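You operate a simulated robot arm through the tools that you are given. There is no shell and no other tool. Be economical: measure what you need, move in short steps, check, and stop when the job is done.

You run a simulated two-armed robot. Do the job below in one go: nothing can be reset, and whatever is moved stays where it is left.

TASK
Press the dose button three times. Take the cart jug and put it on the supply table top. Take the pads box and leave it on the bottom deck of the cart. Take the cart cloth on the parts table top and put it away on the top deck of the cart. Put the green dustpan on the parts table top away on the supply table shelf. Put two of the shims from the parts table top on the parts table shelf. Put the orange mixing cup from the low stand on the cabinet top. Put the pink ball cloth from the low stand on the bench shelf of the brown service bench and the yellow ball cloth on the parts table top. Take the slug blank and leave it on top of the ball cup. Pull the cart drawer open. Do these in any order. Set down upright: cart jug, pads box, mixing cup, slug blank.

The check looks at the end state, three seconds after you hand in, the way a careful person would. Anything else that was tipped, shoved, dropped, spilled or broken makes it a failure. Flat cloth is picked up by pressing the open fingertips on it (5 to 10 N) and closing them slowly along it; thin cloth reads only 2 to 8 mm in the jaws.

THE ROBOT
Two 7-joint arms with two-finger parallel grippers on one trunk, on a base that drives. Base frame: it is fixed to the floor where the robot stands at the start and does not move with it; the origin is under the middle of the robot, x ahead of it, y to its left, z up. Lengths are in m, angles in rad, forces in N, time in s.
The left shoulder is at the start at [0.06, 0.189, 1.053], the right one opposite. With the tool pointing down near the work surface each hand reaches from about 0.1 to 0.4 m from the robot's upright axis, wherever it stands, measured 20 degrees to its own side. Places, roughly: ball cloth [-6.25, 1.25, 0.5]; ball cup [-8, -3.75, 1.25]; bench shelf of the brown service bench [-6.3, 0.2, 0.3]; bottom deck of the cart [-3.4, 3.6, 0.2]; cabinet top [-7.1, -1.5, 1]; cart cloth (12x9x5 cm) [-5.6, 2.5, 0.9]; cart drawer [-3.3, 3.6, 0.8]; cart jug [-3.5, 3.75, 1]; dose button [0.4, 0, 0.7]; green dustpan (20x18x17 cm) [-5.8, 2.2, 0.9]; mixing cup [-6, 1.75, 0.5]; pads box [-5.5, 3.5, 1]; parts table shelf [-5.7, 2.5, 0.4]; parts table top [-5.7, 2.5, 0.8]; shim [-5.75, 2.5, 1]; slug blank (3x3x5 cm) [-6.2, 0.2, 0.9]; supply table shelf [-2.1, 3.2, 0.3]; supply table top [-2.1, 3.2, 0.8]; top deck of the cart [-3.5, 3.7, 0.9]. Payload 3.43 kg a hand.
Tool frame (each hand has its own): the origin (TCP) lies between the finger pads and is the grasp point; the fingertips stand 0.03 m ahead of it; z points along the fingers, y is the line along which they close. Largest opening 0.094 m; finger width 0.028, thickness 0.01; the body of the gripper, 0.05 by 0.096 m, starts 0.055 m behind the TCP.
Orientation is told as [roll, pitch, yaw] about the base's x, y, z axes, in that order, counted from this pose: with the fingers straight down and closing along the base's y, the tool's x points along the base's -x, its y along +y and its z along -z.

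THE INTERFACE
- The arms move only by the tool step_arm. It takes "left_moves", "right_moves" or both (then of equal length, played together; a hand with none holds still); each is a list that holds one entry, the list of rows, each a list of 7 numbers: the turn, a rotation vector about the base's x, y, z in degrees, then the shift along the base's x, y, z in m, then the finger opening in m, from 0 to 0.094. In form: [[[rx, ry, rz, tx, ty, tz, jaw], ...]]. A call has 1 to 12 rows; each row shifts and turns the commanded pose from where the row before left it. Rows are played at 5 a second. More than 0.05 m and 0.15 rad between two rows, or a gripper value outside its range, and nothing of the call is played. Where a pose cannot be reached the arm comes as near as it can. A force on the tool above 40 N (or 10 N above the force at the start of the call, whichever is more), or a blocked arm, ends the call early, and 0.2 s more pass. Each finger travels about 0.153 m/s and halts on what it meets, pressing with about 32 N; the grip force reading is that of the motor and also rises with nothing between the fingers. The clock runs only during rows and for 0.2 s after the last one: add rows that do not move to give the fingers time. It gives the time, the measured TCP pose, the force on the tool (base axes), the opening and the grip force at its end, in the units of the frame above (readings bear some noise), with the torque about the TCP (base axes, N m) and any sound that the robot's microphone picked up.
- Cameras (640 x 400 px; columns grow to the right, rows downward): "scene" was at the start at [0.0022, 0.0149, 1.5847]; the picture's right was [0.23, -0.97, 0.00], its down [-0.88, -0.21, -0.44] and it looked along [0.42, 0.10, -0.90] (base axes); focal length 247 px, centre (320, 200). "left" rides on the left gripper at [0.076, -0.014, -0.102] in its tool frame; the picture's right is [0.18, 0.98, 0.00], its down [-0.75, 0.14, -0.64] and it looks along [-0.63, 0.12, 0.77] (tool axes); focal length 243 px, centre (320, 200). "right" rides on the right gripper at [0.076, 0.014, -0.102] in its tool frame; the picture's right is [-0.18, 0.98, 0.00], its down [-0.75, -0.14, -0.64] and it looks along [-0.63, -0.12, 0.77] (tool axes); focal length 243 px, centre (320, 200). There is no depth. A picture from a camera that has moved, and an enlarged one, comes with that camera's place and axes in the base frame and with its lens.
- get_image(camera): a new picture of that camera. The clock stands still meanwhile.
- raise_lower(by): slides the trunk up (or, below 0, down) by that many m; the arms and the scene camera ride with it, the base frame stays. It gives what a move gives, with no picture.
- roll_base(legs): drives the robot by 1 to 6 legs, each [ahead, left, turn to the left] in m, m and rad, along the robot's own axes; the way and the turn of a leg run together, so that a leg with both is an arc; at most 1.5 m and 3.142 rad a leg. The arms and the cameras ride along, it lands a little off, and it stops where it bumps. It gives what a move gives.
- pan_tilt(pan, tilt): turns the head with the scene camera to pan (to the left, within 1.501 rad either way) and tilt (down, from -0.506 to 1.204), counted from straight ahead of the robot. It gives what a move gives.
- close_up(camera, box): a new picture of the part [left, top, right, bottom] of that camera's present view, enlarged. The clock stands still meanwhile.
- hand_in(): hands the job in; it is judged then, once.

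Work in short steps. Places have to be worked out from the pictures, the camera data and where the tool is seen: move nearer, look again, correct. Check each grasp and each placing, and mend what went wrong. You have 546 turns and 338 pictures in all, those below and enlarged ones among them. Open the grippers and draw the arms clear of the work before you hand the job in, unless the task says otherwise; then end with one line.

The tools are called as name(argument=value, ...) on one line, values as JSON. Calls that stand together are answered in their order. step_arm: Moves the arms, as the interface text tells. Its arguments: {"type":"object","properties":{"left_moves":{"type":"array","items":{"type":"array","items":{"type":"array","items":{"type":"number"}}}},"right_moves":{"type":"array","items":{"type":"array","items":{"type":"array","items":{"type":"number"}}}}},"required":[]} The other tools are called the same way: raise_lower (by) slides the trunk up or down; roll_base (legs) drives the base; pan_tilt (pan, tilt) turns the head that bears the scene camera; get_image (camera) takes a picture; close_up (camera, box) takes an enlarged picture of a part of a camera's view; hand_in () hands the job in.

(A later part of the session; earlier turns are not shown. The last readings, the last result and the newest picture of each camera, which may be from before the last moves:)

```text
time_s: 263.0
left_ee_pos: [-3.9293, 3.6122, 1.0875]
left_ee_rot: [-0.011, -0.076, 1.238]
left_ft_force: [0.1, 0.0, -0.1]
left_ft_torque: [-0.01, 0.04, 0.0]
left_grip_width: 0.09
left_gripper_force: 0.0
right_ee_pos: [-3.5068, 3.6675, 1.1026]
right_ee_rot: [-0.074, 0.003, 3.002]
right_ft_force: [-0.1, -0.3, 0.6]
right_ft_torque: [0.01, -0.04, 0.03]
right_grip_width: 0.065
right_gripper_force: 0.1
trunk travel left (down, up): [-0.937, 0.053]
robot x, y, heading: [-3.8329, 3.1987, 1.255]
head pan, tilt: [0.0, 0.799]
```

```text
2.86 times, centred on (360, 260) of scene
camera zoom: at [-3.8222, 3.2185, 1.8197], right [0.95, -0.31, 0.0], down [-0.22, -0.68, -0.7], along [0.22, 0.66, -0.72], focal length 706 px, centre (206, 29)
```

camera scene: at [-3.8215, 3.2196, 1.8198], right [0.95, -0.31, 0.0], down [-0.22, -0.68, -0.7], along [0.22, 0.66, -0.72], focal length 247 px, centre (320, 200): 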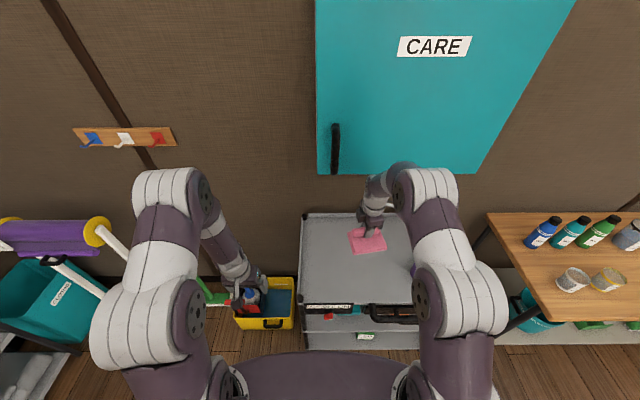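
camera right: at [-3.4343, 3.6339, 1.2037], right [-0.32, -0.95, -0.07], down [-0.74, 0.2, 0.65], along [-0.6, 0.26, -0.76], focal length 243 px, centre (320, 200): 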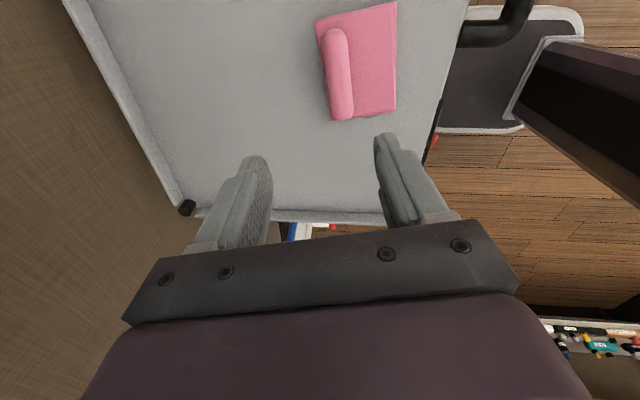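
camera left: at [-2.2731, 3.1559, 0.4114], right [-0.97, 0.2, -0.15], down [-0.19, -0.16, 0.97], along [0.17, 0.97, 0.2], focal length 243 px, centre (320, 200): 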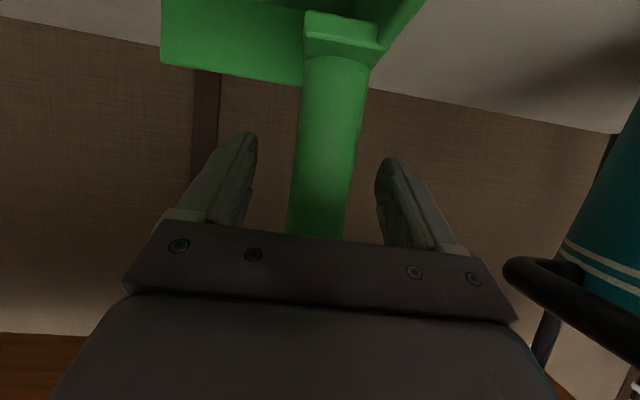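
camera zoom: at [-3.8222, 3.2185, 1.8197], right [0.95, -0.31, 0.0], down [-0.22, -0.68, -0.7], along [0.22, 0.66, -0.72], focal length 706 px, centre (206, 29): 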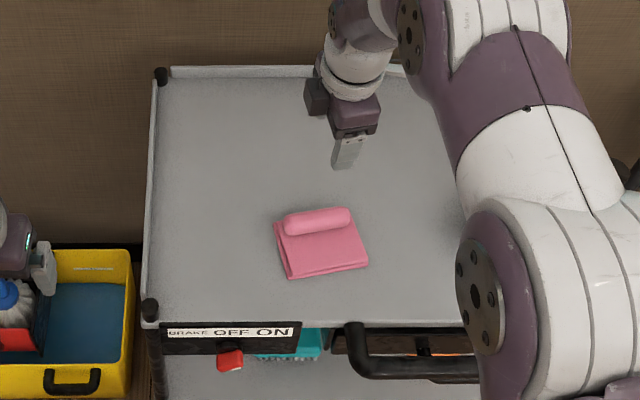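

Cloth lies on the cart's top deck. Now the drawer: I back off and pitch the right hand forward (from this yaw the jaws become vertical), to grip the horizontal pull at z≈0.77.

roll_base(legs=[[-0.5, 0, 0]])

step_arm(right_moves=[[[7.6, -2.47, 0, 0.003, 0.01, -0.003, 0.09], [7.6, -2.47, 0, 0.003, 0.01, -0.003, 0.09], [7.6, -2.47, 0, 0.003, 0.01, -0.003, 0.09], [7.6, -2.47, 0, 0.003, 0.01, -0.003, 0.09], [7.6, -2.47, 0, 0.003, 0.01, -0.003, 0.09], [7.6, -2.47, 0, 0.003, 0.01, -0.003, 0.09], [7.6, -2.47, 0, 0.003, 0.01, -0.003, 0.09], [7.6, -2.47, 0, 0.003, 0.01, -0.003, 0.09], [7.6, -2.47, 0, 0.003, 0.01, -0.003, 0.09], [7.6, -2.47, 0, 0.003, 0.01, -0.003, 0.09], [7.6, -2.47, 0, 0.003, 0.01, -0.003, 0.09], [0, 0, 0, 0, 0, 0, 0.09]]])

raise_lower(by=-0.35)

pan_tilt(pan=-0.2, tilt=0.55)

get_image(camera="scene")

get_image(camera="right")

```text
time_s: 265.9
left_ee_pos: [-4.086, 3.1319, 1.0859]
left_ee_rot: [-0.01, -0.074, 1.241]
left_ft_force: [-1.3, -0.2, -0.2]
left_ft_torque: [0.02, 0.0, 0.0]
left_grip_width: 0.0899
left_gripper_force: 0.1
right_ee_pos: [-3.663, 3.1896, 1.1006]
right_ee_rot: [-0.073, 0.003, 3.003]
right_ft_force: [0.3, -0.2, 0.5]
right_ft_torque: [0.0, 0.02, -0.02]
right_grip_width: 0.0651
right_gripper_force: 0.1
trunk travel left (down, up): [-0.937, 0.053]
robot x, y, heading: [-3.9849, 2.7208, 1.256]
head pan, tilt: [0.0, 0.799]
```

```text
time_s: 268.5
left_ee_pos: [-4.0861, 3.1323, 1.0867]
left_ee_rot: [-0.011, -0.076, 1.241]
left_ft_force: [0.2, 0.4, -0.7]
left_ft_torque: [0.0, 0.02, -0.01]
left_grip_width: 0.0901
left_gripper_force: 0.1
right_ee_pos: [-3.619, 3.2929, 1.0644]
right_ee_rot: [-1.249, 0.202, 2.801]
right_ft_force: [0.6, -0.1, 0.6]
right_ft_torque: [-0.02, 0.02, 0.02]
right_grip_width: 0.0899
right_gripper_force: 0.0
right hand out of reach, approached as far as the arm can: row 5, 6, 7, 8, 9
trunk travel left (down, up): [-0.937, 0.053]
robot x, y, heading: [-3.9864, 2.7176, 1.256]
head pan, tilt: [0.0, 0.799]
```

```text
time_s: 272.0
left_ee_pos: [-4.0857, 3.1326, 0.7361]
left_ee_rot: [-0.01, -0.078, 1.24]
left_ft_force: [0.1, 0.4, 0.4]
left_ft_torque: [0.03, 0.03, 0.0]
left_grip_width: 0.0899
left_gripper_force: 0.1
right_ee_pos: [-3.6178, 3.2922, 0.7146]
right_ee_rot: [-1.245, 0.204, 2.801]
right_ft_force: [0.0, -0.2, 0.1]
right_ft_torque: [0.02, 0.02, 0.01]
right_grip_width: 0.0902
right_gripper_force: 0.0
trunk travel left (down, up): [-0.587, 0.403]
robot x, y, heading: [-3.9863, 2.719, 1.257]
head pan, tilt: [0.0, 0.799]
```

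```text
time_s: 272.7
left_ee_pos: [-4.0852, 3.1319, 0.7366]
left_ee_rot: [-0.011, -0.075, 1.239]
left_ft_force: [-0.4, 0.7, -0.5]
left_ft_torque: [0.01, -0.03, 0.0]
left_grip_width: 0.09
left_gripper_force: 0.1
right_ee_pos: [-3.6191, 3.2922, 0.7138]
right_ee_rot: [-1.248, 0.201, 2.799]
right_ft_force: [-0.7, -0.5, 0.5]
right_ft_torque: [0.0, 0.02, 0.04]
right_grip_width: 0.09
right_gripper_force: 0.0
trunk travel left (down, up): [-0.587, 0.403]
robot x, y, heading: [-3.9851, 2.7163, 1.258]
head pan, tilt: [-0.201, 0.55]
```

```text
230 pictures are left
camera scene: at [-3.9587, 2.7416, 1.491], right [0.87, -0.49, 0.0], down [-0.26, -0.46, -0.85], along [0.42, 0.74, -0.52], focal length 247 px, centre (320, 200)
```

scene: 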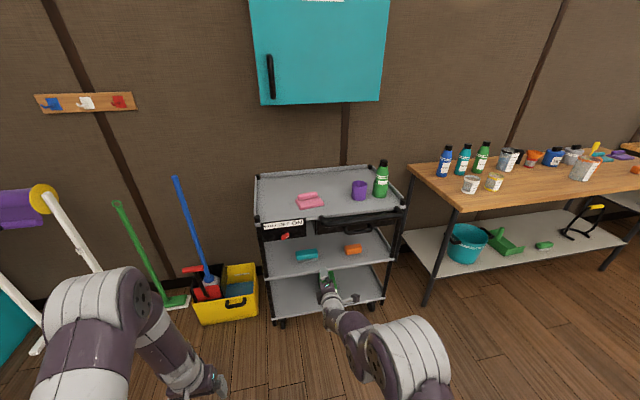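

```text
229 pictures are left
camera right: at [-3.5852, 3.1723, 0.7486], right [-0.1, -0.3, -0.95], down [-0.95, -0.26, 0.18], along [-0.3, 0.92, -0.26], focal length 243 px, centre (320, 200)
```

right: 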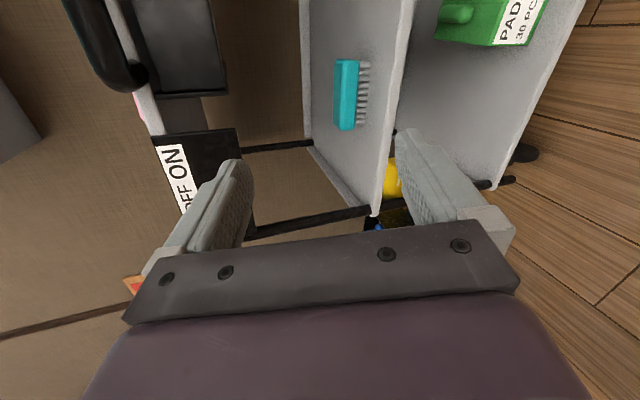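

Jaws are now vertical, pointing forward. I zoom on the drawer and brake.

close_up(camera="scene", box=[240, 160, 420, 300])

```text
2.86 times, centred on (330, 230) of scene
camera zoom: at [-3.9587, 2.7416, 1.491], right [0.87, -0.49, 0.0], down [-0.26, -0.46, -0.85], along [0.42, 0.74, -0.52], focal length 706 px, centre (291, 114)
```

zoom: 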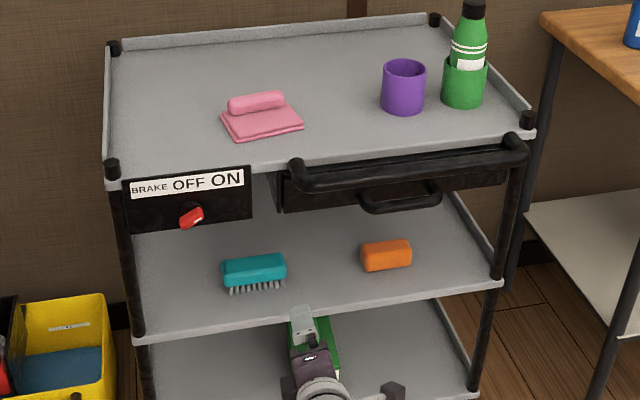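

I shift the base right 0.2 m to line the hand up with the pull, and look with the hand camera.

roll_base(legs=[[-0.04, -0.2, 0]])

get_image(camera="right")

close_up(camera="scene", box=[240, 160, 420, 300])

```text
time_s: 274.3
left_ee_pos: [-3.9101, 3.0323, 0.7358]
left_ee_rot: [-0.011, -0.075, 1.241]
left_ft_force: [1.5, 0.7, 0.3]
left_ft_torque: [0.0, -0.02, 0.03]
left_grip_width: 0.0899
left_gripper_force: 0.1
right_ee_pos: [-3.4418, 3.1928, 0.7152]
right_ee_rot: [-1.246, 0.202, 2.803]
right_ft_force: [0.3, -0.5, -0.5]
right_ft_torque: [-0.04, 0.0, 0.01]
right_grip_width: 0.09
right_gripper_force: 0.3
trunk travel left (down, up): [-0.587, 0.403]
robot x, y, heading: [-3.8069, 2.6214, 1.258]
head pan, tilt: [-0.201, 0.55]
```

```text
227 pictures are left
camera right: at [-3.409, 3.0718, 0.7485], right [-0.1, -0.3, -0.95], down [-0.95, -0.26, 0.18], along [-0.3, 0.92, -0.26], focal length 243 px, centre (320, 200)
```

right: 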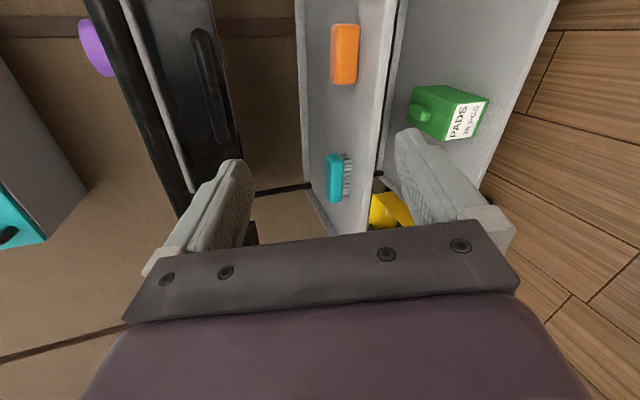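

```text
2.86 times, centred on (330, 230) of scene
camera zoom: at [-3.782, 2.6408, 1.4911], right [0.87, -0.49, 0.0], down [-0.26, -0.45, -0.85], along [0.42, 0.74, -0.52], focal length 706 px, centre (291, 114)
```

zoom: 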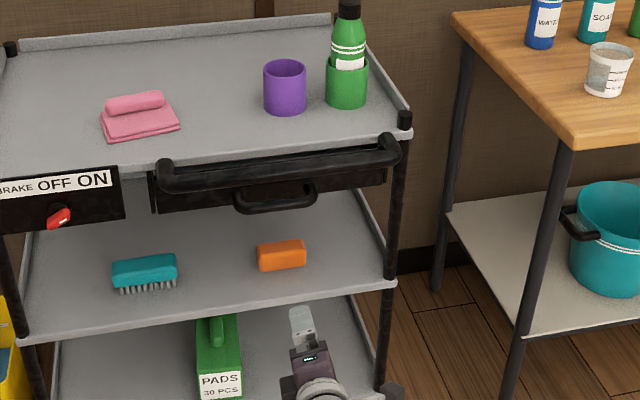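

The pull triangulates to [-3.358,3.431,0.777]; lateral alignment is within 1 cm. I level the tool (19° more) while extending a bit, for clearance under the push bar.

step_arm(right_moves=[[[6.5, -2.1, 0, 0.008, 0.025, 0.01, 0.06], [6.5, -2.1, 0, 0.008, 0.025, 0.02, 0.06], [6.5, -2.1, 0, 0.008, 0.025, 0.02, 0.06], [0, 0, 0, 0, 0, 0.0, 0.06]]])

get_image(camera="right")

```text
time_s: 275.3
left_ee_pos: [-3.9105, 3.0313, 0.7371]
left_ee_rot: [-0.01, -0.075, 1.241]
left_ft_force: [0.4, 0.3, 0.0]
left_ft_torque: [0.02, 0.02, 0.01]
left_grip_width: 0.0901
left_gripper_force: 0.1
right_ee_pos: [-3.4305, 3.2717, 0.7666]
right_ee_rot: [-1.61, 0.179, 2.721]
right_ft_force: [0.4, 0.8, 0.4]
right_ft_torque: [0.01, -0.02, 0.04]
right_grip_width: 0.06
right_gripper_force: 0.1
right hand out of reach, approached as far as the arm can: row 2, 3
trunk travel left (down, up): [-0.587, 0.403]
robot x, y, heading: [-3.8115, 2.6204, 1.255]
head pan, tilt: [-0.201, 0.55]
```

```text
225 pictures are left
camera right: at [-3.3989, 3.1463, 0.7617], right [0.01, 0.04, -1.0], down [-0.96, -0.28, -0.02], along [-0.28, 0.96, 0.03], focal length 243 px, centre (320, 200)
```

right: 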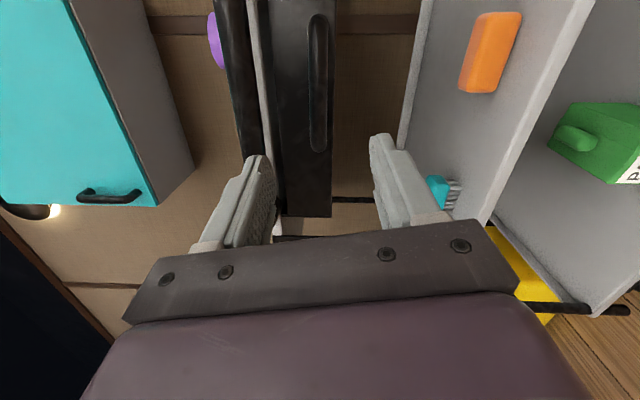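

Tool is level. I roll ahead 0.11 and right 0.02, then check.

roll_base(legs=[[0.11, -0.018, 0]])

get_image(camera="right")

```text
time_s: 276.5
left_ee_pos: [-3.8577, 3.1325, 0.7354]
left_ee_rot: [-0.011, -0.074, 1.239]
left_ft_force: [0.4, 0.9, -0.3]
left_ft_torque: [-0.01, 0.01, -0.01]
left_grip_width: 0.09
left_gripper_force: 0.0
right_ee_pos: [-3.3777, 3.3719, 0.7653]
right_ee_rot: [-1.606, 0.178, 2.723]
right_ft_force: [-0.3, 0.0, 0.1]
right_ft_torque: [0.03, -0.02, -0.01]
right_grip_width: 0.0595
right_gripper_force: 0.1
trunk travel left (down, up): [-0.587, 0.403]
robot x, y, heading: [-3.7621, 2.7216, 1.255]
head pan, tilt: [-0.201, 0.55]
```

```text
224 pictures are left
camera right: at [-3.3466, 3.2458, 0.7606], right [0.01, 0.03, -1.0], down [-0.96, -0.28, -0.02], along [-0.28, 0.96, 0.03], focal length 243 px, centre (320, 200)
```

right: 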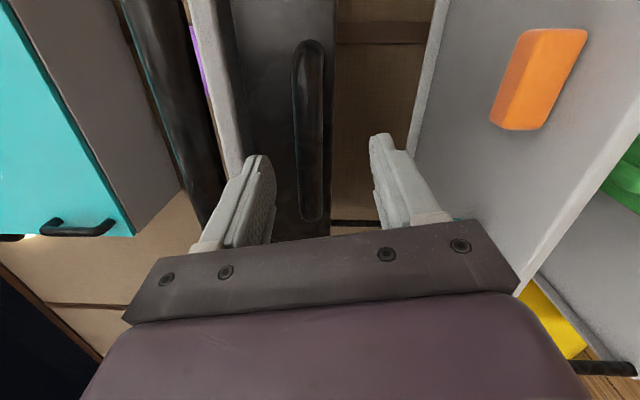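

The pull bar lies between the jaws. I advance 5.5 cm and close.

step_arm(right_moves=[[[0, 0, 0, 0.009, 0.026, 0.005, 0.06], [0, 0, 0, 0.009, 0.026, 0.004, 0.06], [0, 0, 0, 0, 0, 0, 0.06], [0, 0, 0, 0, 0, 0, 0.04], [0, 0, 0, 0, 0, 0, 0.02], [0, 0, 0, 0, 0, 0, 0.0], [0, 0, 0, 0, 0, 0, 0.0]]])

get_image(camera="right")

```text
time_s: 278.1
left_ee_pos: [-3.8598, 3.1316, 0.7364]
left_ee_rot: [-0.011, -0.075, 1.239]
left_ft_force: [0.1, -0.3, -0.2]
left_ft_torque: [0.04, -0.02, 0.02]
left_grip_width: 0.0901
left_gripper_force: 0.1
right_ee_pos: [-3.3578, 3.4221, 0.7742]
right_ee_rot: [-1.61, 0.179, 2.719]
right_ft_force: [0.6, 1.2, 5.6]
right_ft_torque: [0.32, 0.9, -0.07]
right_grip_width: 0.0285
right_gripper_force: 31.7
trunk travel left (down, up): [-0.587, 0.403]
robot x, y, heading: [-3.7602, 2.721, 1.252]
head pan, tilt: [-0.201, 0.55]
```

```text
223 pictures are left
camera right: at [-3.328, 3.2965, 0.7698], right [0.01, 0.04, -1.0], down [-0.96, -0.28, -0.02], along [-0.28, 0.96, 0.03], focal length 243 px, centre (320, 200)
```

right: 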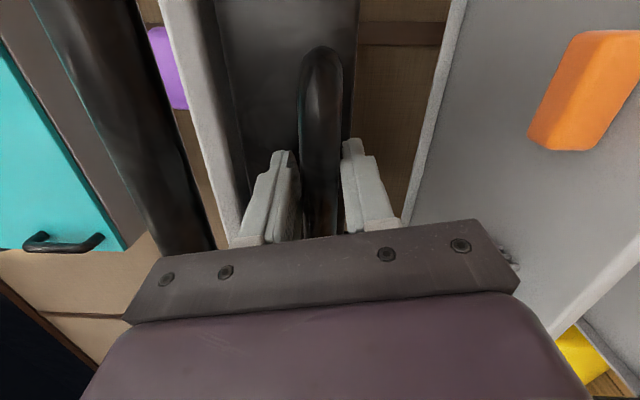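

Pull gripped. I draw back with the arm first to feel the resistance.

step_arm(right_moves=[[[0, 0, 0, -0.005, -0.014, 0, 0.0], [0, 0, 0, -0.0064, -0.019, 0, 0.0], [0, 0, 0, -0.0096, -0.0284, 0, 0.0], [0, 0, 0, 0, 0, 0, 0.0]]])

close_up(camera="scene", box=[200, 140, 440, 320])

```text
time_s: 279.1
left_ee_pos: [-3.8578, 3.1314, 0.7378]
left_ee_rot: [-0.011, -0.074, 1.24]
left_ft_force: [0.0, 0.2, 0.0]
left_ft_torque: [0.02, -0.01, 0.03]
left_grip_width: 0.0899
left_gripper_force: 0.1
right_ee_pos: [-3.3782, 3.3613, 0.7742]
right_ee_rot: [-1.609, 0.177, 2.715]
right_ft_force: [9.4, -2.3, 6.6]
right_ft_torque: [0.32, 0.73, 0.1]
right_grip_width: 0.0284
right_gripper_force: 31.9
trunk travel left (down, up): [-0.587, 0.403]
robot x, y, heading: [-3.7604, 2.7186, 1.248]
head pan, tilt: [-0.201, 0.55]
```

```text
2.22 times, centred on (320, 230) of scene
camera zoom: at [-3.7306, 2.739, 1.4911], right [0.87, -0.49, 0.0], down [-0.26, -0.45, -0.85], along [0.42, 0.74, -0.52], focal length 549 px, centre (320, 133)
```

zoom: 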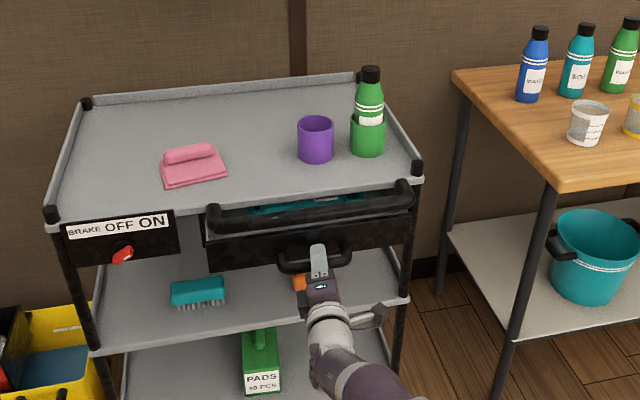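

The drawer slides easily and the cart stays. I pull further with the base, straight back.

roll_base(legs=[[-0.12, 0, 0]])

close_up(camera="scene", box=[200, 140, 440, 320])

```text
time_s: 280.4
left_ee_pos: [-3.8955, 3.0144, 0.7378]
left_ee_rot: [-0.007, -0.076, 1.241]
left_ft_force: [0.2, -0.3, 0.4]
left_ft_torque: [0.04, -0.01, 0.01]
left_grip_width: 0.09
left_gripper_force: 0.0
right_ee_pos: [-3.4148, 3.2467, 0.7744]
right_ee_rot: [-1.607, 0.177, 2.717]
right_ft_force: [24.0, -7.1, 9.7]
right_ft_torque: [0.27, 0.89, -0.16]
right_grip_width: 0.0285
right_gripper_force: 31.6
trunk travel left (down, up): [-0.587, 0.403]
robot x, y, heading: [-3.7959, 2.6039, 1.251]
head pan, tilt: [-0.201, 0.55]
```

```text
2.22 times, centred on (320, 230) of scene
camera zoom: at [-3.7663, 2.6222, 1.4912], right [0.87, -0.49, 0.0], down [-0.26, -0.45, -0.85], along [0.42, 0.74, -0.52], focal length 549 px, centre (320, 133)
```

zoom: 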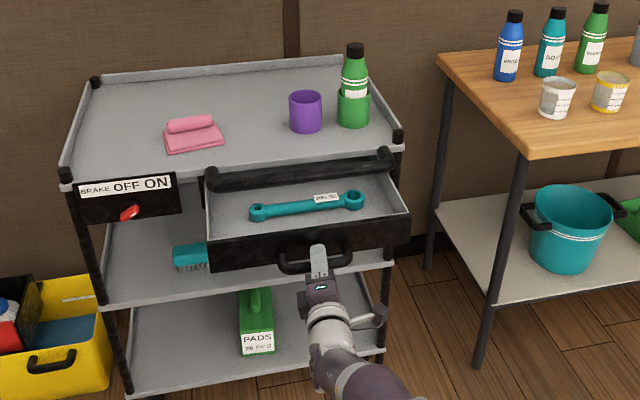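

Drawer is open ~18 cm; a side force has built up. I relieve it sideways and pull a little more.

step_arm(right_moves=[[[0, 0, 0, 0.006, -0.002, 0, 0.0], [0, 0, 0, 0.006, -0.002, 0, 0.0], [0, 0, 0, -0.003, -0.02, 0, 0.0], [0, 0, 0, -0.003, -0.02, 0, 0.0], [0, 0, 0, 0, 0, 0, 0.0]]])

close_up(camera="scene", box=[200, 140, 440, 320])

```text
time_s: 281.6
left_ee_pos: [-3.8971, 3.0176, 0.7352]
left_ee_rot: [-0.012, -0.075, 1.241]
left_ft_force: [0.0, -0.3, 0.6]
left_ft_torque: [0.05, 0.01, 0.0]
left_grip_width: 0.09
left_gripper_force: 0.0
right_ee_pos: [-3.4257, 3.2117, 0.7742]
right_ee_rot: [-1.607, 0.179, 2.708]
right_ft_force: [-10.8, 3.0, 0.3]
right_ft_torque: [0.28, 0.77, -0.12]
right_grip_width: 0.0286
right_gripper_force: 32.0
right hand out of reach, approached as far as the arm can: row 2, 3, 4
trunk travel left (down, up): [-0.587, 0.403]
robot x, y, heading: [-3.7952, 2.6032, 1.256]
head pan, tilt: [-0.201, 0.55]
```

```text
2.22 times, centred on (320, 230) of scene
camera zoom: at [-3.7706, 2.6265, 1.4911], right [0.87, -0.49, 0.0], down [-0.26, -0.45, -0.85], along [0.42, 0.74, -0.52], focal length 549 px, centre (320, 133)
```

zoom: 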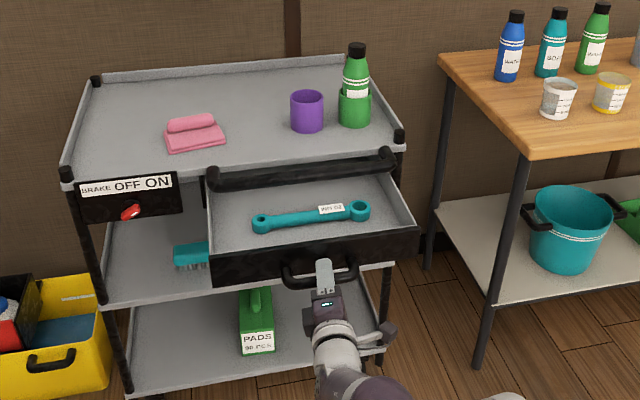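

Open wide (≈22 cm). I release and back the base away.

step_arm(right_moves=[[[0, 0, 0, 0, 0, 0, 0.03], [0, 0, 0, 0, 0, 0, 0.045], [0, 0, 0, 0, 0, 0, 0.06], [0, 0, 0, 0, 0, 0, 0.06]]])

roll_base(legs=[[-0.4, 0, 0]])

get_image(camera="scene")

```text
time_s: 282.6
left_ee_pos: [-3.8968, 3.0165, 0.7366]
left_ee_rot: [-0.011, -0.074, 1.242]
left_ft_force: [0.7, 0.4, 0.8]
left_ft_torque: [0.04, 0.01, 0.01]
left_grip_width: 0.0901
left_gripper_force: 0.1
right_ee_pos: [-3.4269, 3.2133, 0.775]
right_ee_rot: [-1.607, 0.18, 2.711]
right_ft_force: [0.1, -0.2, -0.5]
right_ft_torque: [-0.04, -0.01, 0.0]
right_grip_width: 0.0601
right_gripper_force: 0.1
trunk travel left (down, up): [-0.587, 0.403]
robot x, y, heading: [-3.7959, 2.6034, 1.258]
head pan, tilt: [-0.201, 0.55]
```

```text
time_s: 285.1
left_ee_pos: [-4.0193, 2.6387, 0.7366]
left_ee_rot: [-0.01, -0.075, 1.242]
left_ft_force: [0.0, 0.5, 0.4]
left_ft_torque: [0.01, 0.03, 0.02]
left_grip_width: 0.09
left_gripper_force: 0.0
right_ee_pos: [-3.5486, 2.8336, 0.776]
right_ee_rot: [-1.606, 0.179, 2.708]
right_ft_force: [0.0, 0.5, 0.5]
right_ft_torque: [-0.04, 0.04, 0.01]
right_grip_width: 0.0599
right_gripper_force: 0.0
trunk travel left (down, up): [-0.587, 0.403]
robot x, y, heading: [-3.9202, 2.23, 1.254]
head pan, tilt: [-0.201, 0.55]
```

```text
219 pictures are left
camera scene: at [-3.8921, 2.2478, 1.4911], right [0.87, -0.49, 0.0], down [-0.26, -0.45, -0.85], along [0.42, 0.74, -0.52], focal length 247 px, centre (320, 200)
```

scene: 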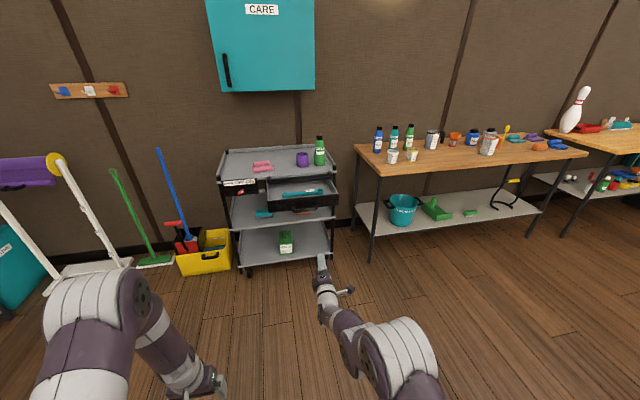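

Six items done. Now the shims: I roll the right hand back so the jaws close sideways, tilted ~30° below horizontal.

step_arm(right_moves=[[[2.56, 7.79, 0, 0, 0, 0, 0.08], [2.56, 7.79, 0, 0, 0, 0, 0.08], [2.56, 7.79, 0, 0, 0, 0, 0.08], [2.56, 7.79, 0, 0, 0, 0, 0.08], [2.56, 7.79, 0, 0, 0, 0, 0.08], [2.56, 7.79, 0, 0, 0, 0, 0.08], [2.56, 7.79, 0, 0, 0, 0, 0.08], [2.56, 7.79, 0, 0, 0, 0, 0.08], [2.56, 7.79, 0, 0, 0, 0, 0.08], [2.56, 7.79, 0, 0, 0, 0, 0.08], [2.56, 7.79, 0, 0, 0, 0, 0.08], [0, 0, 0, 0, 0, 0, 0.08]]])

step_arm(right_moves=[[[-7.4, 2.4, 0, 0, 0, 0, 0.08], [-7.4, 2.4, 0, 0, 0, 0, 0.08], [-7.4, 2.4, 0, 0, 0, 0, 0.08], [-7.4, 2.4, 0, 0, 0, 0, 0.08], [0, 0, 0, 0, 0, 0, 0.08]]])

raise_lower(by=0.35)

```text
time_s: 287.7
left_ee_pos: [-4.0184, 2.6397, 0.7365]
left_ee_rot: [-0.011, -0.074, 1.241]
left_ft_force: [-0.3, 0.0, 0.4]
left_ft_torque: [0.0, -0.01, 0.01]
left_grip_width: 0.09
left_gripper_force: 0.2
right_ee_pos: [-3.5714, 2.8458, 0.7763]
right_ee_rot: [-1.011, -1.363, 2.229]
right_ft_force: [0.0, 0.2, 0.4]
right_ft_torque: [-0.01, -0.01, -0.05]
right_grip_width: 0.0799
right_gripper_force: 0.0
right hand out of reach, approached as far as the arm can: row 9, 10, 11
trunk travel left (down, up): [-0.587, 0.403]
robot x, y, heading: [-3.9196, 2.2267, 1.254]
head pan, tilt: [-0.201, 0.55]
```

```text
time_s: 288.9
left_ee_pos: [-4.0187, 2.6397, 0.736]
left_ee_rot: [-0.009, -0.075, 1.242]
left_ft_force: [-0.1, -0.6, -0.8]
left_ft_torque: [0.0, 0.03, 0.0]
left_grip_width: 0.0902
left_gripper_force: 0.1
right_ee_pos: [-3.5732, 2.8441, 0.7773]
right_ee_rot: [-0.257, -0.891, 1.539]
right_ft_force: [-0.4, 0.5, 0.3]
right_ft_torque: [0.03, 0.0, 0.0]
right_grip_width: 0.0799
right_gripper_force: 0.0
trunk travel left (down, up): [-0.587, 0.403]
robot x, y, heading: [-3.9176, 2.2256, 1.252]
head pan, tilt: [-0.201, 0.55]
```

```text
time_s: 292.3
left_ee_pos: [-4.0186, 2.6388, 1.0863]
left_ee_rot: [-0.01, -0.075, 1.242]
left_ft_force: [0.4, -0.4, 0.1]
left_ft_torque: [-0.02, 0.02, 0.0]
left_grip_width: 0.0899
left_gripper_force: 0.0
right_ee_pos: [-3.5729, 2.8445, 1.1272]
right_ee_rot: [-0.26, -0.891, 1.541]
right_ft_force: [0.1, 1.1, 0.0]
right_ft_torque: [-0.03, -0.01, -0.02]
right_grip_width: 0.08
right_gripper_force: 0.1
trunk travel left (down, up): [-0.937, 0.053]
robot x, y, heading: [-3.9225, 2.2258, 1.259]
head pan, tilt: [-0.201, 0.55]
```

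The tilt is ~37° below horizontal with a ~12° roll error; I correct the roll, then drive to the parts table.

step_arm(right_moves=[[[1.65, 4.38, -3.59, 0, 0, 0, 0.08], [1.65, 4.38, -3.59, 0, 0, 0, 0.08], [0, 0, 0, 0, 0, 0, 0.08]]])

roll_base(legs=[[0, 0, 1.59], [0.85, 0.05, 0]])

pan_tilt(pan=0.0, tilt=0.65)

get_image(camera="scene")

```text
time_s: 293.1
left_ee_pos: [-4.019, 2.6396, 1.0866]
left_ee_rot: [-0.01, -0.076, 1.241]
left_ft_force: [0.4, 0.1, 1.1]
left_ft_torque: [0.0, 0.01, 0.02]
left_grip_width: 0.0896
left_gripper_force: 0.0
right_ee_pos: [-3.572, 2.8434, 1.1281]
right_ee_rot: [0.002, -0.919, 1.207]
right_ft_force: [-0.1, -0.2, 0.2]
right_ft_torque: [0.0, 0.01, 0.01]
right_grip_width: 0.0796
right_gripper_force: 0.1
trunk travel left (down, up): [-0.937, 0.053]
robot x, y, heading: [-3.9215, 2.2252, 1.261]
head pan, tilt: [-0.201, 0.55]
```

```text
time_s: 301.6
left_ee_pos: [-5.1734, 2.2935, 1.0867]
left_ee_rot: [-0.011, -0.075, 2.854]
left_ft_force: [-0.7, 0.3, 0.5]
left_ft_torque: [0.01, -0.01, -0.01]
left_grip_width: 0.0901
left_gripper_force: 0.0
right_ee_pos: [-5.3953, 2.731, 1.127]
right_ee_rot: [0.002, -0.921, 2.82]
right_ft_force: [0.6, 1.2, -0.2]
right_ft_torque: [0.02, -0.01, -0.01]
right_grip_width: 0.0799
right_gripper_force: 0.0
trunk travel left (down, up): [-0.937, 0.053]
robot x, y, heading: [-4.7679, 2.4105, 2.867]
head pan, tilt: [-0.201, 0.55]
```

```text
time_s: 302.3
left_ee_pos: [-5.1739, 2.2947, 1.0863]
left_ee_rot: [-0.01, -0.075, 2.853]
left_ft_force: [0.4, 0.1, -0.4]
left_ft_torque: [0.05, 0.01, -0.02]
left_grip_width: 0.0898
left_gripper_force: 0.1
right_ee_pos: [-5.3974, 2.73, 1.1266]
right_ee_rot: [0.001, -0.917, 2.822]
right_ft_force: [-0.3, -0.5, 0.1]
right_ft_torque: [0.06, 0.02, 0.01]
right_grip_width: 0.0798
right_gripper_force: 0.1
trunk travel left (down, up): [-0.937, 0.053]
robot x, y, heading: [-4.7608, 2.4161, 2.872]
head pan, tilt: [0.0, 0.649]
```

```text
218 pictures are left
camera scene: at [-4.7901, 2.4182, 1.8323], right [0.27, 0.96, 0.0], down [0.58, -0.16, -0.8], along [-0.77, 0.22, -0.6], focal length 247 px, centre (320, 200)
```

scene: 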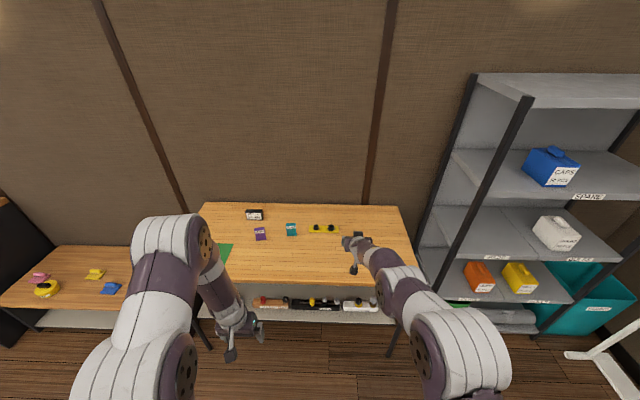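

close_up(camera="scene", box=[230, 200, 390, 300])

```text
4.00 times, centred on (310, 250) of scene
camera zoom: at [-4.7901, 2.4182, 1.8323], right [0.27, 0.96, 0.0], down [0.58, -0.16, -0.8], along [-0.77, 0.22, -0.6], focal length 988 px, centre (360, 0)
```

zoom: 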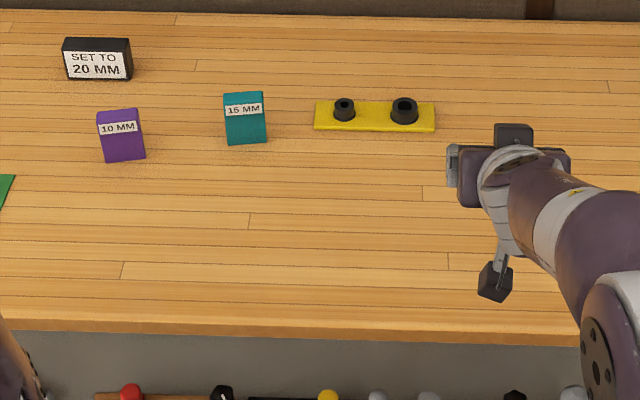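

15 mm shim: upright block ≈5.7 cm wide at about [-5.772,2.537], top ≈0.935. I shift the base to bring the right hand in front of it.

roll_base(legs=[[0.2, 0.295, 0]])

step_arm(right_moves=[[[0, 0, 0, 0, 0, -0.045, 0.085], [0, 0, 0, 0, 0, -0.045, 0.085], [0, 0, 0, 0, 0, -0.045, 0.085], [0, 0, 0, 0, 0, -0.045, 0.085], [0, 0, 0, 0, 0, -0.02, 0.085], [0, 0, 0, 0, 0, 0, 0.085]]])

get_image(camera="right")

get_image(camera="scene")

```text
time_s: 304.6
left_ee_pos: [-5.4431, 2.0655, 1.0866]
left_ee_rot: [-0.01, -0.075, 2.854]
left_ft_force: [0.8, 0.2, -0.3]
left_ft_torque: [0.0, 0.03, 0.03]
left_grip_width: 0.0899
left_gripper_force: 0.2
right_ee_pos: [-5.6663, 2.5014, 1.1284]
right_ee_rot: [0.004, -0.919, 2.819]
right_ft_force: [0.0, 0.5, 0.1]
right_ft_torque: [0.01, 0.0, 0.0]
right_grip_width: 0.0798
right_gripper_force: 0.1
trunk travel left (down, up): [-0.937, 0.053]
robot x, y, heading: [-5.0328, 2.1831, 2.87]
head pan, tilt: [0.0, 0.649]
```

```text
time_s: 306.0
left_ee_pos: [-5.4441, 2.0639, 1.0857]
left_ee_rot: [-0.011, -0.076, 2.853]
left_ft_force: [-0.1, -0.1, 0.2]
left_ft_torque: [-0.02, -0.03, 0.0]
left_grip_width: 0.0902
left_gripper_force: 0.1
right_ee_pos: [-5.6688, 2.5031, 0.9268]
right_ee_rot: [0.002, -0.921, 2.822]
right_ft_force: [0.5, 0.6, 0.6]
right_ft_torque: [0.0, -0.02, -0.02]
right_grip_width: 0.085
right_gripper_force: 0.0
trunk travel left (down, up): [-0.937, 0.053]
robot x, y, heading: [-5.036, 2.1775, 2.871]
head pan, tilt: [0.0, 0.649]
```

```text
216 pictures are left
camera right: at [-5.5504, 2.4496, 0.9283], right [-0.42, -0.9, 0.15], down [0.1, 0.12, 0.99], along [-0.9, 0.42, 0.04], focal length 243 px, centre (320, 200)
```

right: 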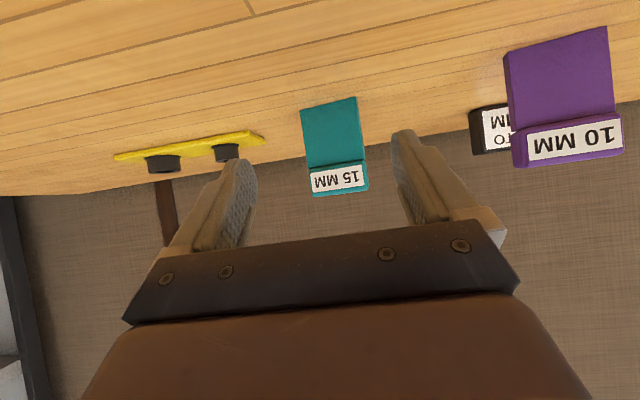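

```text
215 pictures are left
camera scene: at [-5.0593, 2.1888, 1.8323], right [0.27, 0.96, 0.0], down [0.58, -0.16, -0.8], along [-0.77, 0.21, -0.6], focal length 247 px, centre (320, 200)
```

scene: 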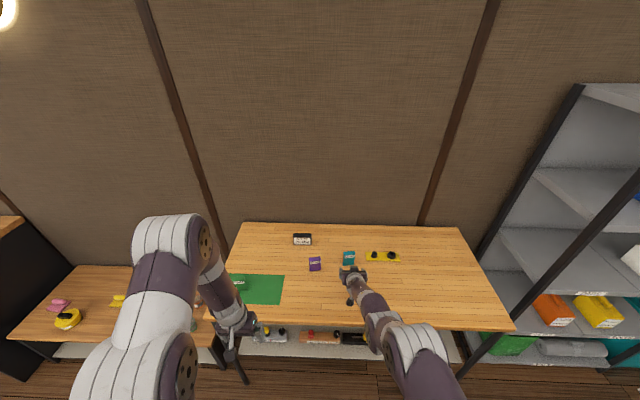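

The shim is nearly centred between the fingers. I advance ~10 cm with slight lowering and close.

step_arm(right_moves=[[[0, 0, 0, -0.002, -0.008, -0.01, 0.085], [0, 0, 0, -0.032, 0.01, -0.005, 0.085], [0, 0, 0, -0.032, 0.01, -0.004, 0.085], [0, 0, 0, -0.03, 0.01, 0, 0.085], [0, 0, 0, 0, 0, 0, 0.085]]])

get_image(camera="right")

```text
time_s: 307.2
left_ee_pos: [-5.4431, 2.0636, 1.0869]
left_ee_rot: [-0.011, -0.075, 2.854]
left_ft_force: [0.4, 0.5, 0.2]
left_ft_torque: [-0.04, 0.02, -0.02]
left_grip_width: 0.0899
left_gripper_force: 0.0
right_ee_pos: [-5.7007, 2.5129, 0.9381]
right_ee_rot: [0.001, -0.918, 2.821]
right_ft_force: [0.0, 0.3, 0.1]
right_ft_torque: [-0.01, -0.01, -0.02]
right_grip_width: 0.0848
right_gripper_force: 0.1
right hand out of reach, approached as far as the arm can: row 2, 3, 4
trunk travel left (down, up): [-0.937, 0.053]
robot x, y, heading: [-5.0358, 2.1831, 2.867]
head pan, tilt: [0.0, 0.649]
```

```text
214 pictures are left
camera right: at [-5.5829, 2.4586, 0.9399], right [-0.42, -0.9, 0.15], down [0.09, 0.12, 0.99], along [-0.9, 0.42, 0.04], focal length 243 px, centre (320, 200)
```

right: 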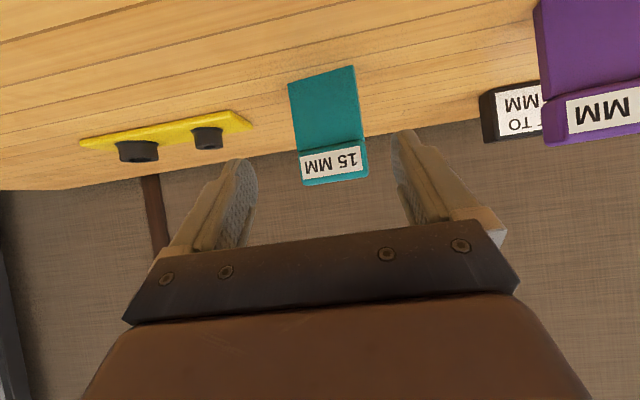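

At reach limit; I lower the trunk 3 cm and bring the base forward 6.5 cm instead.

raise_lower(by=-0.03)

roll_base(legs=[[0.065, 0.003, 0]])

get_image(camera="right")

```text
time_s: 308.0
left_ee_pos: [-5.4421, 2.0649, 1.0563]
left_ee_rot: [-0.012, -0.076, 2.854]
left_ft_force: [-0.2, -0.5, 0.1]
left_ft_torque: [-0.01, 0.0, -0.01]
left_grip_width: 0.0901
left_gripper_force: 0.1
right_ee_pos: [-5.7003, 2.512, 0.9094]
right_ee_rot: [0.0, -0.92, 2.822]
right_ft_force: [0.3, 0.4, 0.5]
right_ft_torque: [0.01, -0.01, -0.02]
right_grip_width: 0.0851
right_gripper_force: 0.1
trunk travel left (down, up): [-0.907, 0.083]
robot x, y, heading: [-5.0342, 2.1791, 2.872]
head pan, tilt: [0.0, 0.649]
```

```text
time_s: 308.9
left_ee_pos: [-5.5038, 2.078, 1.058]
left_ee_rot: [-0.011, -0.076, 2.852]
left_ft_force: [-0.7, -0.6, -0.6]
left_ft_torque: [-0.01, 0.0, 0.01]
left_grip_width: 0.0898
left_gripper_force: 0.1
right_ee_pos: [-5.7612, 2.5266, 0.9105]
right_ee_rot: [0.002, -0.922, 2.82]
right_ft_force: [0.9, 0.7, 0.2]
right_ft_torque: [-0.01, 0.03, 0.02]
right_grip_width: 0.085
right_gripper_force: 0.0
trunk travel left (down, up): [-0.907, 0.083]
robot x, y, heading: [-5.1006, 2.1967, 2.874]
head pan, tilt: [0.0, 0.649]
```

```text
213 pictures are left
camera right: at [-5.6435, 2.4728, 0.9119], right [-0.42, -0.9, 0.15], down [0.1, 0.12, 0.99], along [-0.9, 0.42, 0.04], focal length 243 px, centre (320, 200)
```

right: 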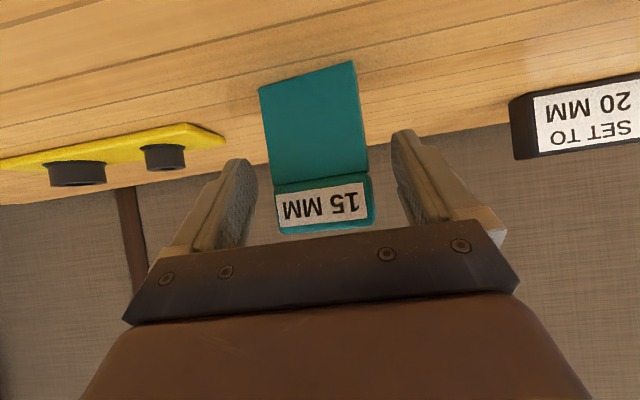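

Shim's head is between the fingers. I close and lift.

step_arm(right_moves=[[[0, 0, 0, 0, 0, 0, 0.07], [0, 0, 0, 0, 0, 0, 0.055], [0, 0, 0, 0, 0, 0, 0.04], [0, 0, 0, 0, 0, 0, 0.02], [0, 0, 0, 0, 0, 0, 0.0], [0, 0, 0, 0, 0, 0, 0.0]]])

raise_lower(by=0.06)

get_image(camera="right")

```text
time_s: 310.4
left_ee_pos: [-5.5077, 2.0797, 1.0562]
left_ee_rot: [-0.009, -0.074, 2.854]
left_ft_force: [0.4, -0.9, 0.2]
left_ft_torque: [-0.01, 0.01, 0.03]
left_grip_width: 0.09
left_gripper_force: 0.0
right_ee_pos: [-5.7627, 2.5281, 0.9082]
right_ee_rot: [0.002, -0.918, 2.821]
right_ft_force: [-0.9, 0.2, -1.1]
right_ft_torque: [-0.03, 0.03, 0.03]
right_grip_width: 0.059
right_gripper_force: 31.9
trunk travel left (down, up): [-0.907, 0.083]
robot x, y, heading: [-5.098, 2.1966, 2.868]
head pan, tilt: [0.0, 0.649]
```

```text
time_s: 311.4
left_ee_pos: [-5.5068, 2.0788, 1.1154]
left_ee_rot: [-0.011, -0.075, 2.853]
left_ft_force: [0.5, -0.1, -0.3]
left_ft_torque: [0.0, -0.01, 0.01]
left_grip_width: 0.0899
left_gripper_force: 0.0
right_ee_pos: [-5.7638, 2.5268, 0.9683]
right_ee_rot: [0.002, -0.919, 2.82]
right_ft_force: [-0.1, 0.0, 0.0]
right_ft_torque: [-0.03, 0.03, -0.02]
right_grip_width: 0.0595
right_gripper_force: 32.1
trunk travel left (down, up): [-0.967, 0.023]
robot x, y, heading: [-5.0982, 2.1979, 2.869]
head pan, tilt: [0.0, 0.649]
```

```text
212 pictures are left
camera right: at [-5.646, 2.4734, 0.9697], right [-0.42, -0.9, 0.15], down [0.09, 0.12, 0.99], along [-0.9, 0.42, 0.04], focal length 243 px, centre (320, 200)
```

right: 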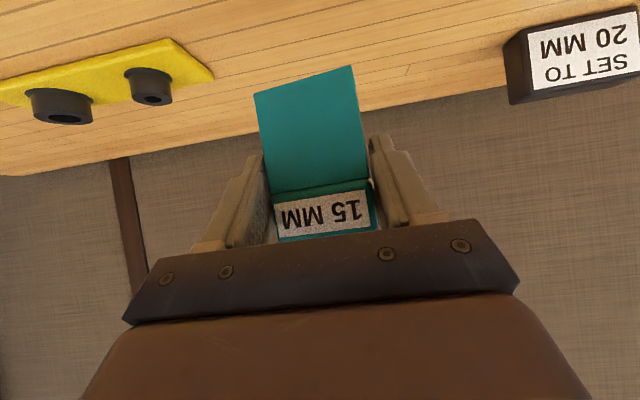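

Shim held. I back off, tilt the left hand likewise, to take the 5 mm shim with it.

roll_base(legs=[[-0.3, 0.1, 0]])

step_arm(left_moves=[[[1.78, 6.35, 0, -0.04, 0.0113, 0, 0.085], [1.78, 6.35, 0, -0.04, 0.0113, 0, 0.085], [1.78, 6.35, 0, -0.04, 0.0113, 0, 0.085], [1.78, 6.35, 0, -0.04, 0.0113, 0, 0.085], [1.78, 6.35, 0, -0.04, 0.0113, 0, 0.085], [1.78, 6.35, 0, -0.04, 0.0113, 0, 0.085], [1.78, 6.35, 0, -0.04, 0.0113, 0, 0.085], [1.78, 6.35, 0, -0.04, 0.0113, 0, 0.085], [0, 0, 0, 0, 0, 0, 0.085]]])

pan_tilt(pan=0.15, tilt=0.7)

get_image(camera="scene")

get_image(camera="left")

```text
time_s: 313.4
left_ee_pos: [-5.2534, 1.9064, 1.1153]
left_ee_rot: [-0.011, -0.073, 2.851]
left_ft_force: [-0.6, -0.7, -0.4]
left_ft_torque: [0.02, -0.03, 0.0]
left_grip_width: 0.0899
left_gripper_force: 0.1
right_ee_pos: [-5.51, 2.3537, 0.9674]
right_ee_rot: [0.002, -0.916, 2.819]
right_ft_force: [-0.9, 0.0, -1.1]
right_ft_torque: [0.02, -0.01, 0.01]
right_grip_width: 0.0587
right_gripper_force: 31.9
trunk travel left (down, up): [-0.967, 0.023]
robot x, y, heading: [-4.8445, 2.0236, 2.869]
head pan, tilt: [0.0, 0.649]
```

```text
time_s: 315.4
left_ee_pos: [-5.5734, 1.9954, 1.1186]
left_ee_rot: [0.015, -0.995, 2.837]
left_ft_force: [0.1, -0.3, 0.7]
left_ft_torque: [0.0, -0.01, -0.01]
left_grip_width: 0.0852
left_gripper_force: 0.0
right_ee_pos: [-5.5081, 2.3526, 0.9693]
right_ee_rot: [0.003, -0.92, 2.819]
right_ft_force: [0.9, -0.1, -1.2]
right_ft_torque: [-0.01, 0.02, 0.0]
right_grip_width: 0.0587
right_gripper_force: 32.0
trunk travel left (down, up): [-0.967, 0.023]
robot x, y, heading: [-4.8417, 2.0227, 2.865]
head pan, tilt: [0.0, 0.649]
```

```text
time_s: 316.1
left_ee_pos: [-5.5736, 1.9947, 1.1165]
left_ee_rot: [0.015, -0.994, 2.838]
left_ft_force: [-0.4, -0.3, -0.9]
left_ft_torque: [-0.03, -0.01, 0.01]
left_grip_width: 0.085
left_gripper_force: 0.1
right_ee_pos: [-5.5091, 2.3534, 0.9678]
right_ee_rot: [0.0, -0.918, 2.818]
right_ft_force: [0.0, -0.1, -1.1]
right_ft_torque: [-0.01, 0.03, 0.01]
right_grip_width: 0.0585
right_gripper_force: 31.5
trunk travel left (down, up): [-0.967, 0.023]
robot x, y, heading: [-4.843, 2.0207, 2.871]
head pan, tilt: [0.15, 0.7]
```

```text
211 pictures are left
camera scene: at [-4.8681, 2.0156, 1.858], right [0.12, 0.99, 0.0], down [0.64, -0.08, -0.77], along [-0.76, 0.1, -0.64], focal length 247 px, centre (320, 200)
```

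scene: 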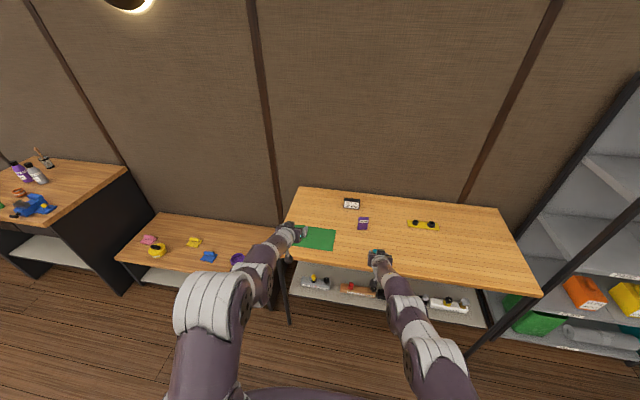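

```text
210 pictures are left
camera left: at [-5.4485, 1.9721, 1.1099], right [-0.19, -0.97, -0.15], down [0.08, -0.17, 0.98], along [-0.98, 0.17, 0.11], focal length 243 px, centre (320, 200)
```

left: 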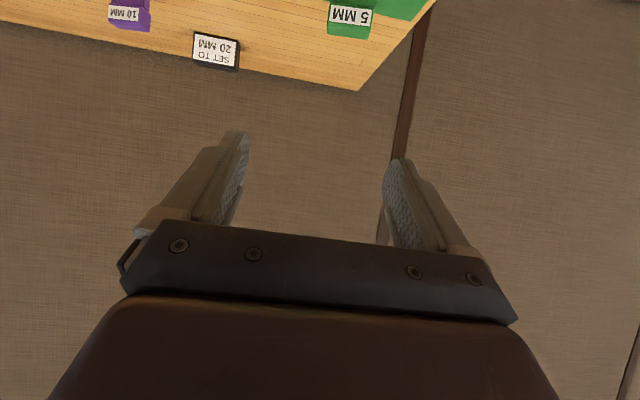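

5 mm shim head is at about [-5.757,2.024,0.92]. I raise the right hand for clearance, lower the left, and roll ahead.

step_arm(left_moves=[[[0, 0, 0, 0, 0, -0.045, 0.085], [0, 0, 0, 0, 0, -0.045, 0.085], [0, 0, 0, 0, 0, -0.045, 0.085], [0, 0, 0, 0, 0, -0.04, 0.085], [0, 0, 0, 0, 0, 0, 0.085]]], right_moves=[[[0, 0, 0, 0, 0, 0.04, 0], [0, 0, 0, 0, 0, 0.04, 0], [0, 0, 0, 0, 0, 0.03, 0], [0, 0, 0, 0, 0, 0, 0], [0, 0, 0, 0, 0, 0, 0]]])

roll_base(legs=[[0.1, 0.025, 0]])

get_image(camera="left")

close_up(camera="scene", box=[230, 180, 450, 310])

```text
time_s: 317.3
left_ee_pos: [-5.5737, 1.9946, 0.9426]
left_ee_rot: [0.013, -0.994, 2.839]
left_ft_force: [-0.2, -0.2, -0.3]
left_ft_torque: [0.02, 0.02, 0.01]
left_grip_width: 0.0851
left_gripper_force: 0.0
right_ee_pos: [-5.5067, 2.3549, 1.0777]
right_ee_rot: [0.002, -0.919, 2.818]
right_ft_force: [0.2, -1.4, -0.4]
right_ft_torque: [0.03, -0.03, -0.02]
right_grip_width: 0.0585
right_gripper_force: 31.8
trunk travel left (down, up): [-0.967, 0.023]
robot x, y, heading: [-4.8414, 2.0197, 2.869]
head pan, tilt: [0.15, 0.7]
```

```text
time_s: 318.5
left_ee_pos: [-5.6764, 1.9959, 0.9424]
left_ee_rot: [0.013, -0.996, 2.837]
left_ft_force: [-0.6, 0.6, -0.2]
left_ft_torque: [0.03, 0.01, -0.01]
left_grip_width: 0.085
left_gripper_force: 0.1
right_ee_pos: [-5.609, 2.3585, 1.077]
right_ee_rot: [0.002, -0.922, 2.817]
right_ft_force: [0.5, -0.3, -0.9]
right_ft_torque: [-0.03, 0.0, 0.0]
right_grip_width: 0.0585
right_gripper_force: 32.1
trunk travel left (down, up): [-0.967, 0.023]
robot x, y, heading: [-4.9469, 2.0231, 2.871]
head pan, tilt: [0.15, 0.7]
```

```text
209 pictures are left
camera left: at [-5.5507, 1.9736, 0.9349], right [-0.19, -0.97, -0.15], down [0.09, -0.17, 0.98], along [-0.98, 0.17, 0.11], focal length 243 px, centre (320, 200)
```

left: 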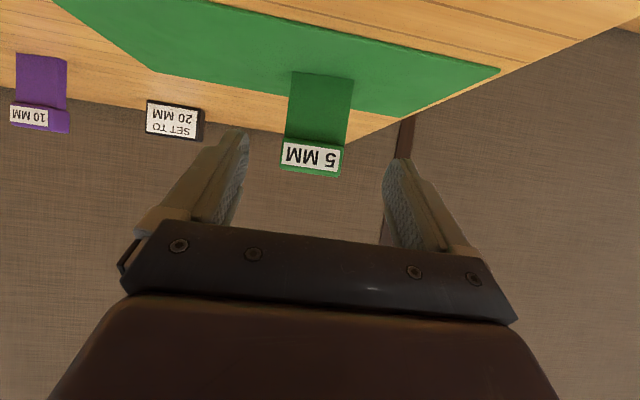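

```text
2.91 times, centred on (340, 245) of scene
camera zoom: at [-4.9693, 2.0186, 1.858], right [0.12, 0.99, 0.0], down [0.64, -0.08, -0.77], along [-0.76, 0.09, -0.64], focal length 719 px, centre (262, 69)
```

zoom: 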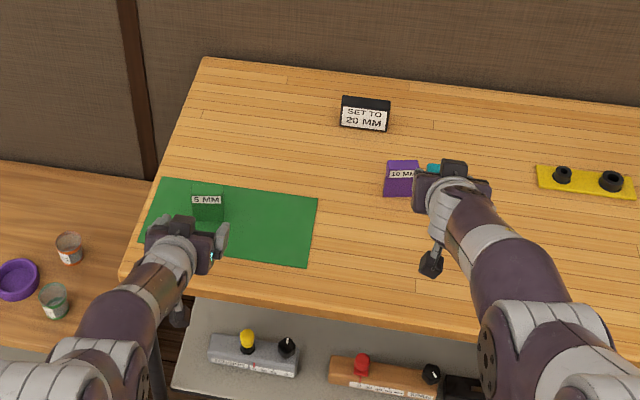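

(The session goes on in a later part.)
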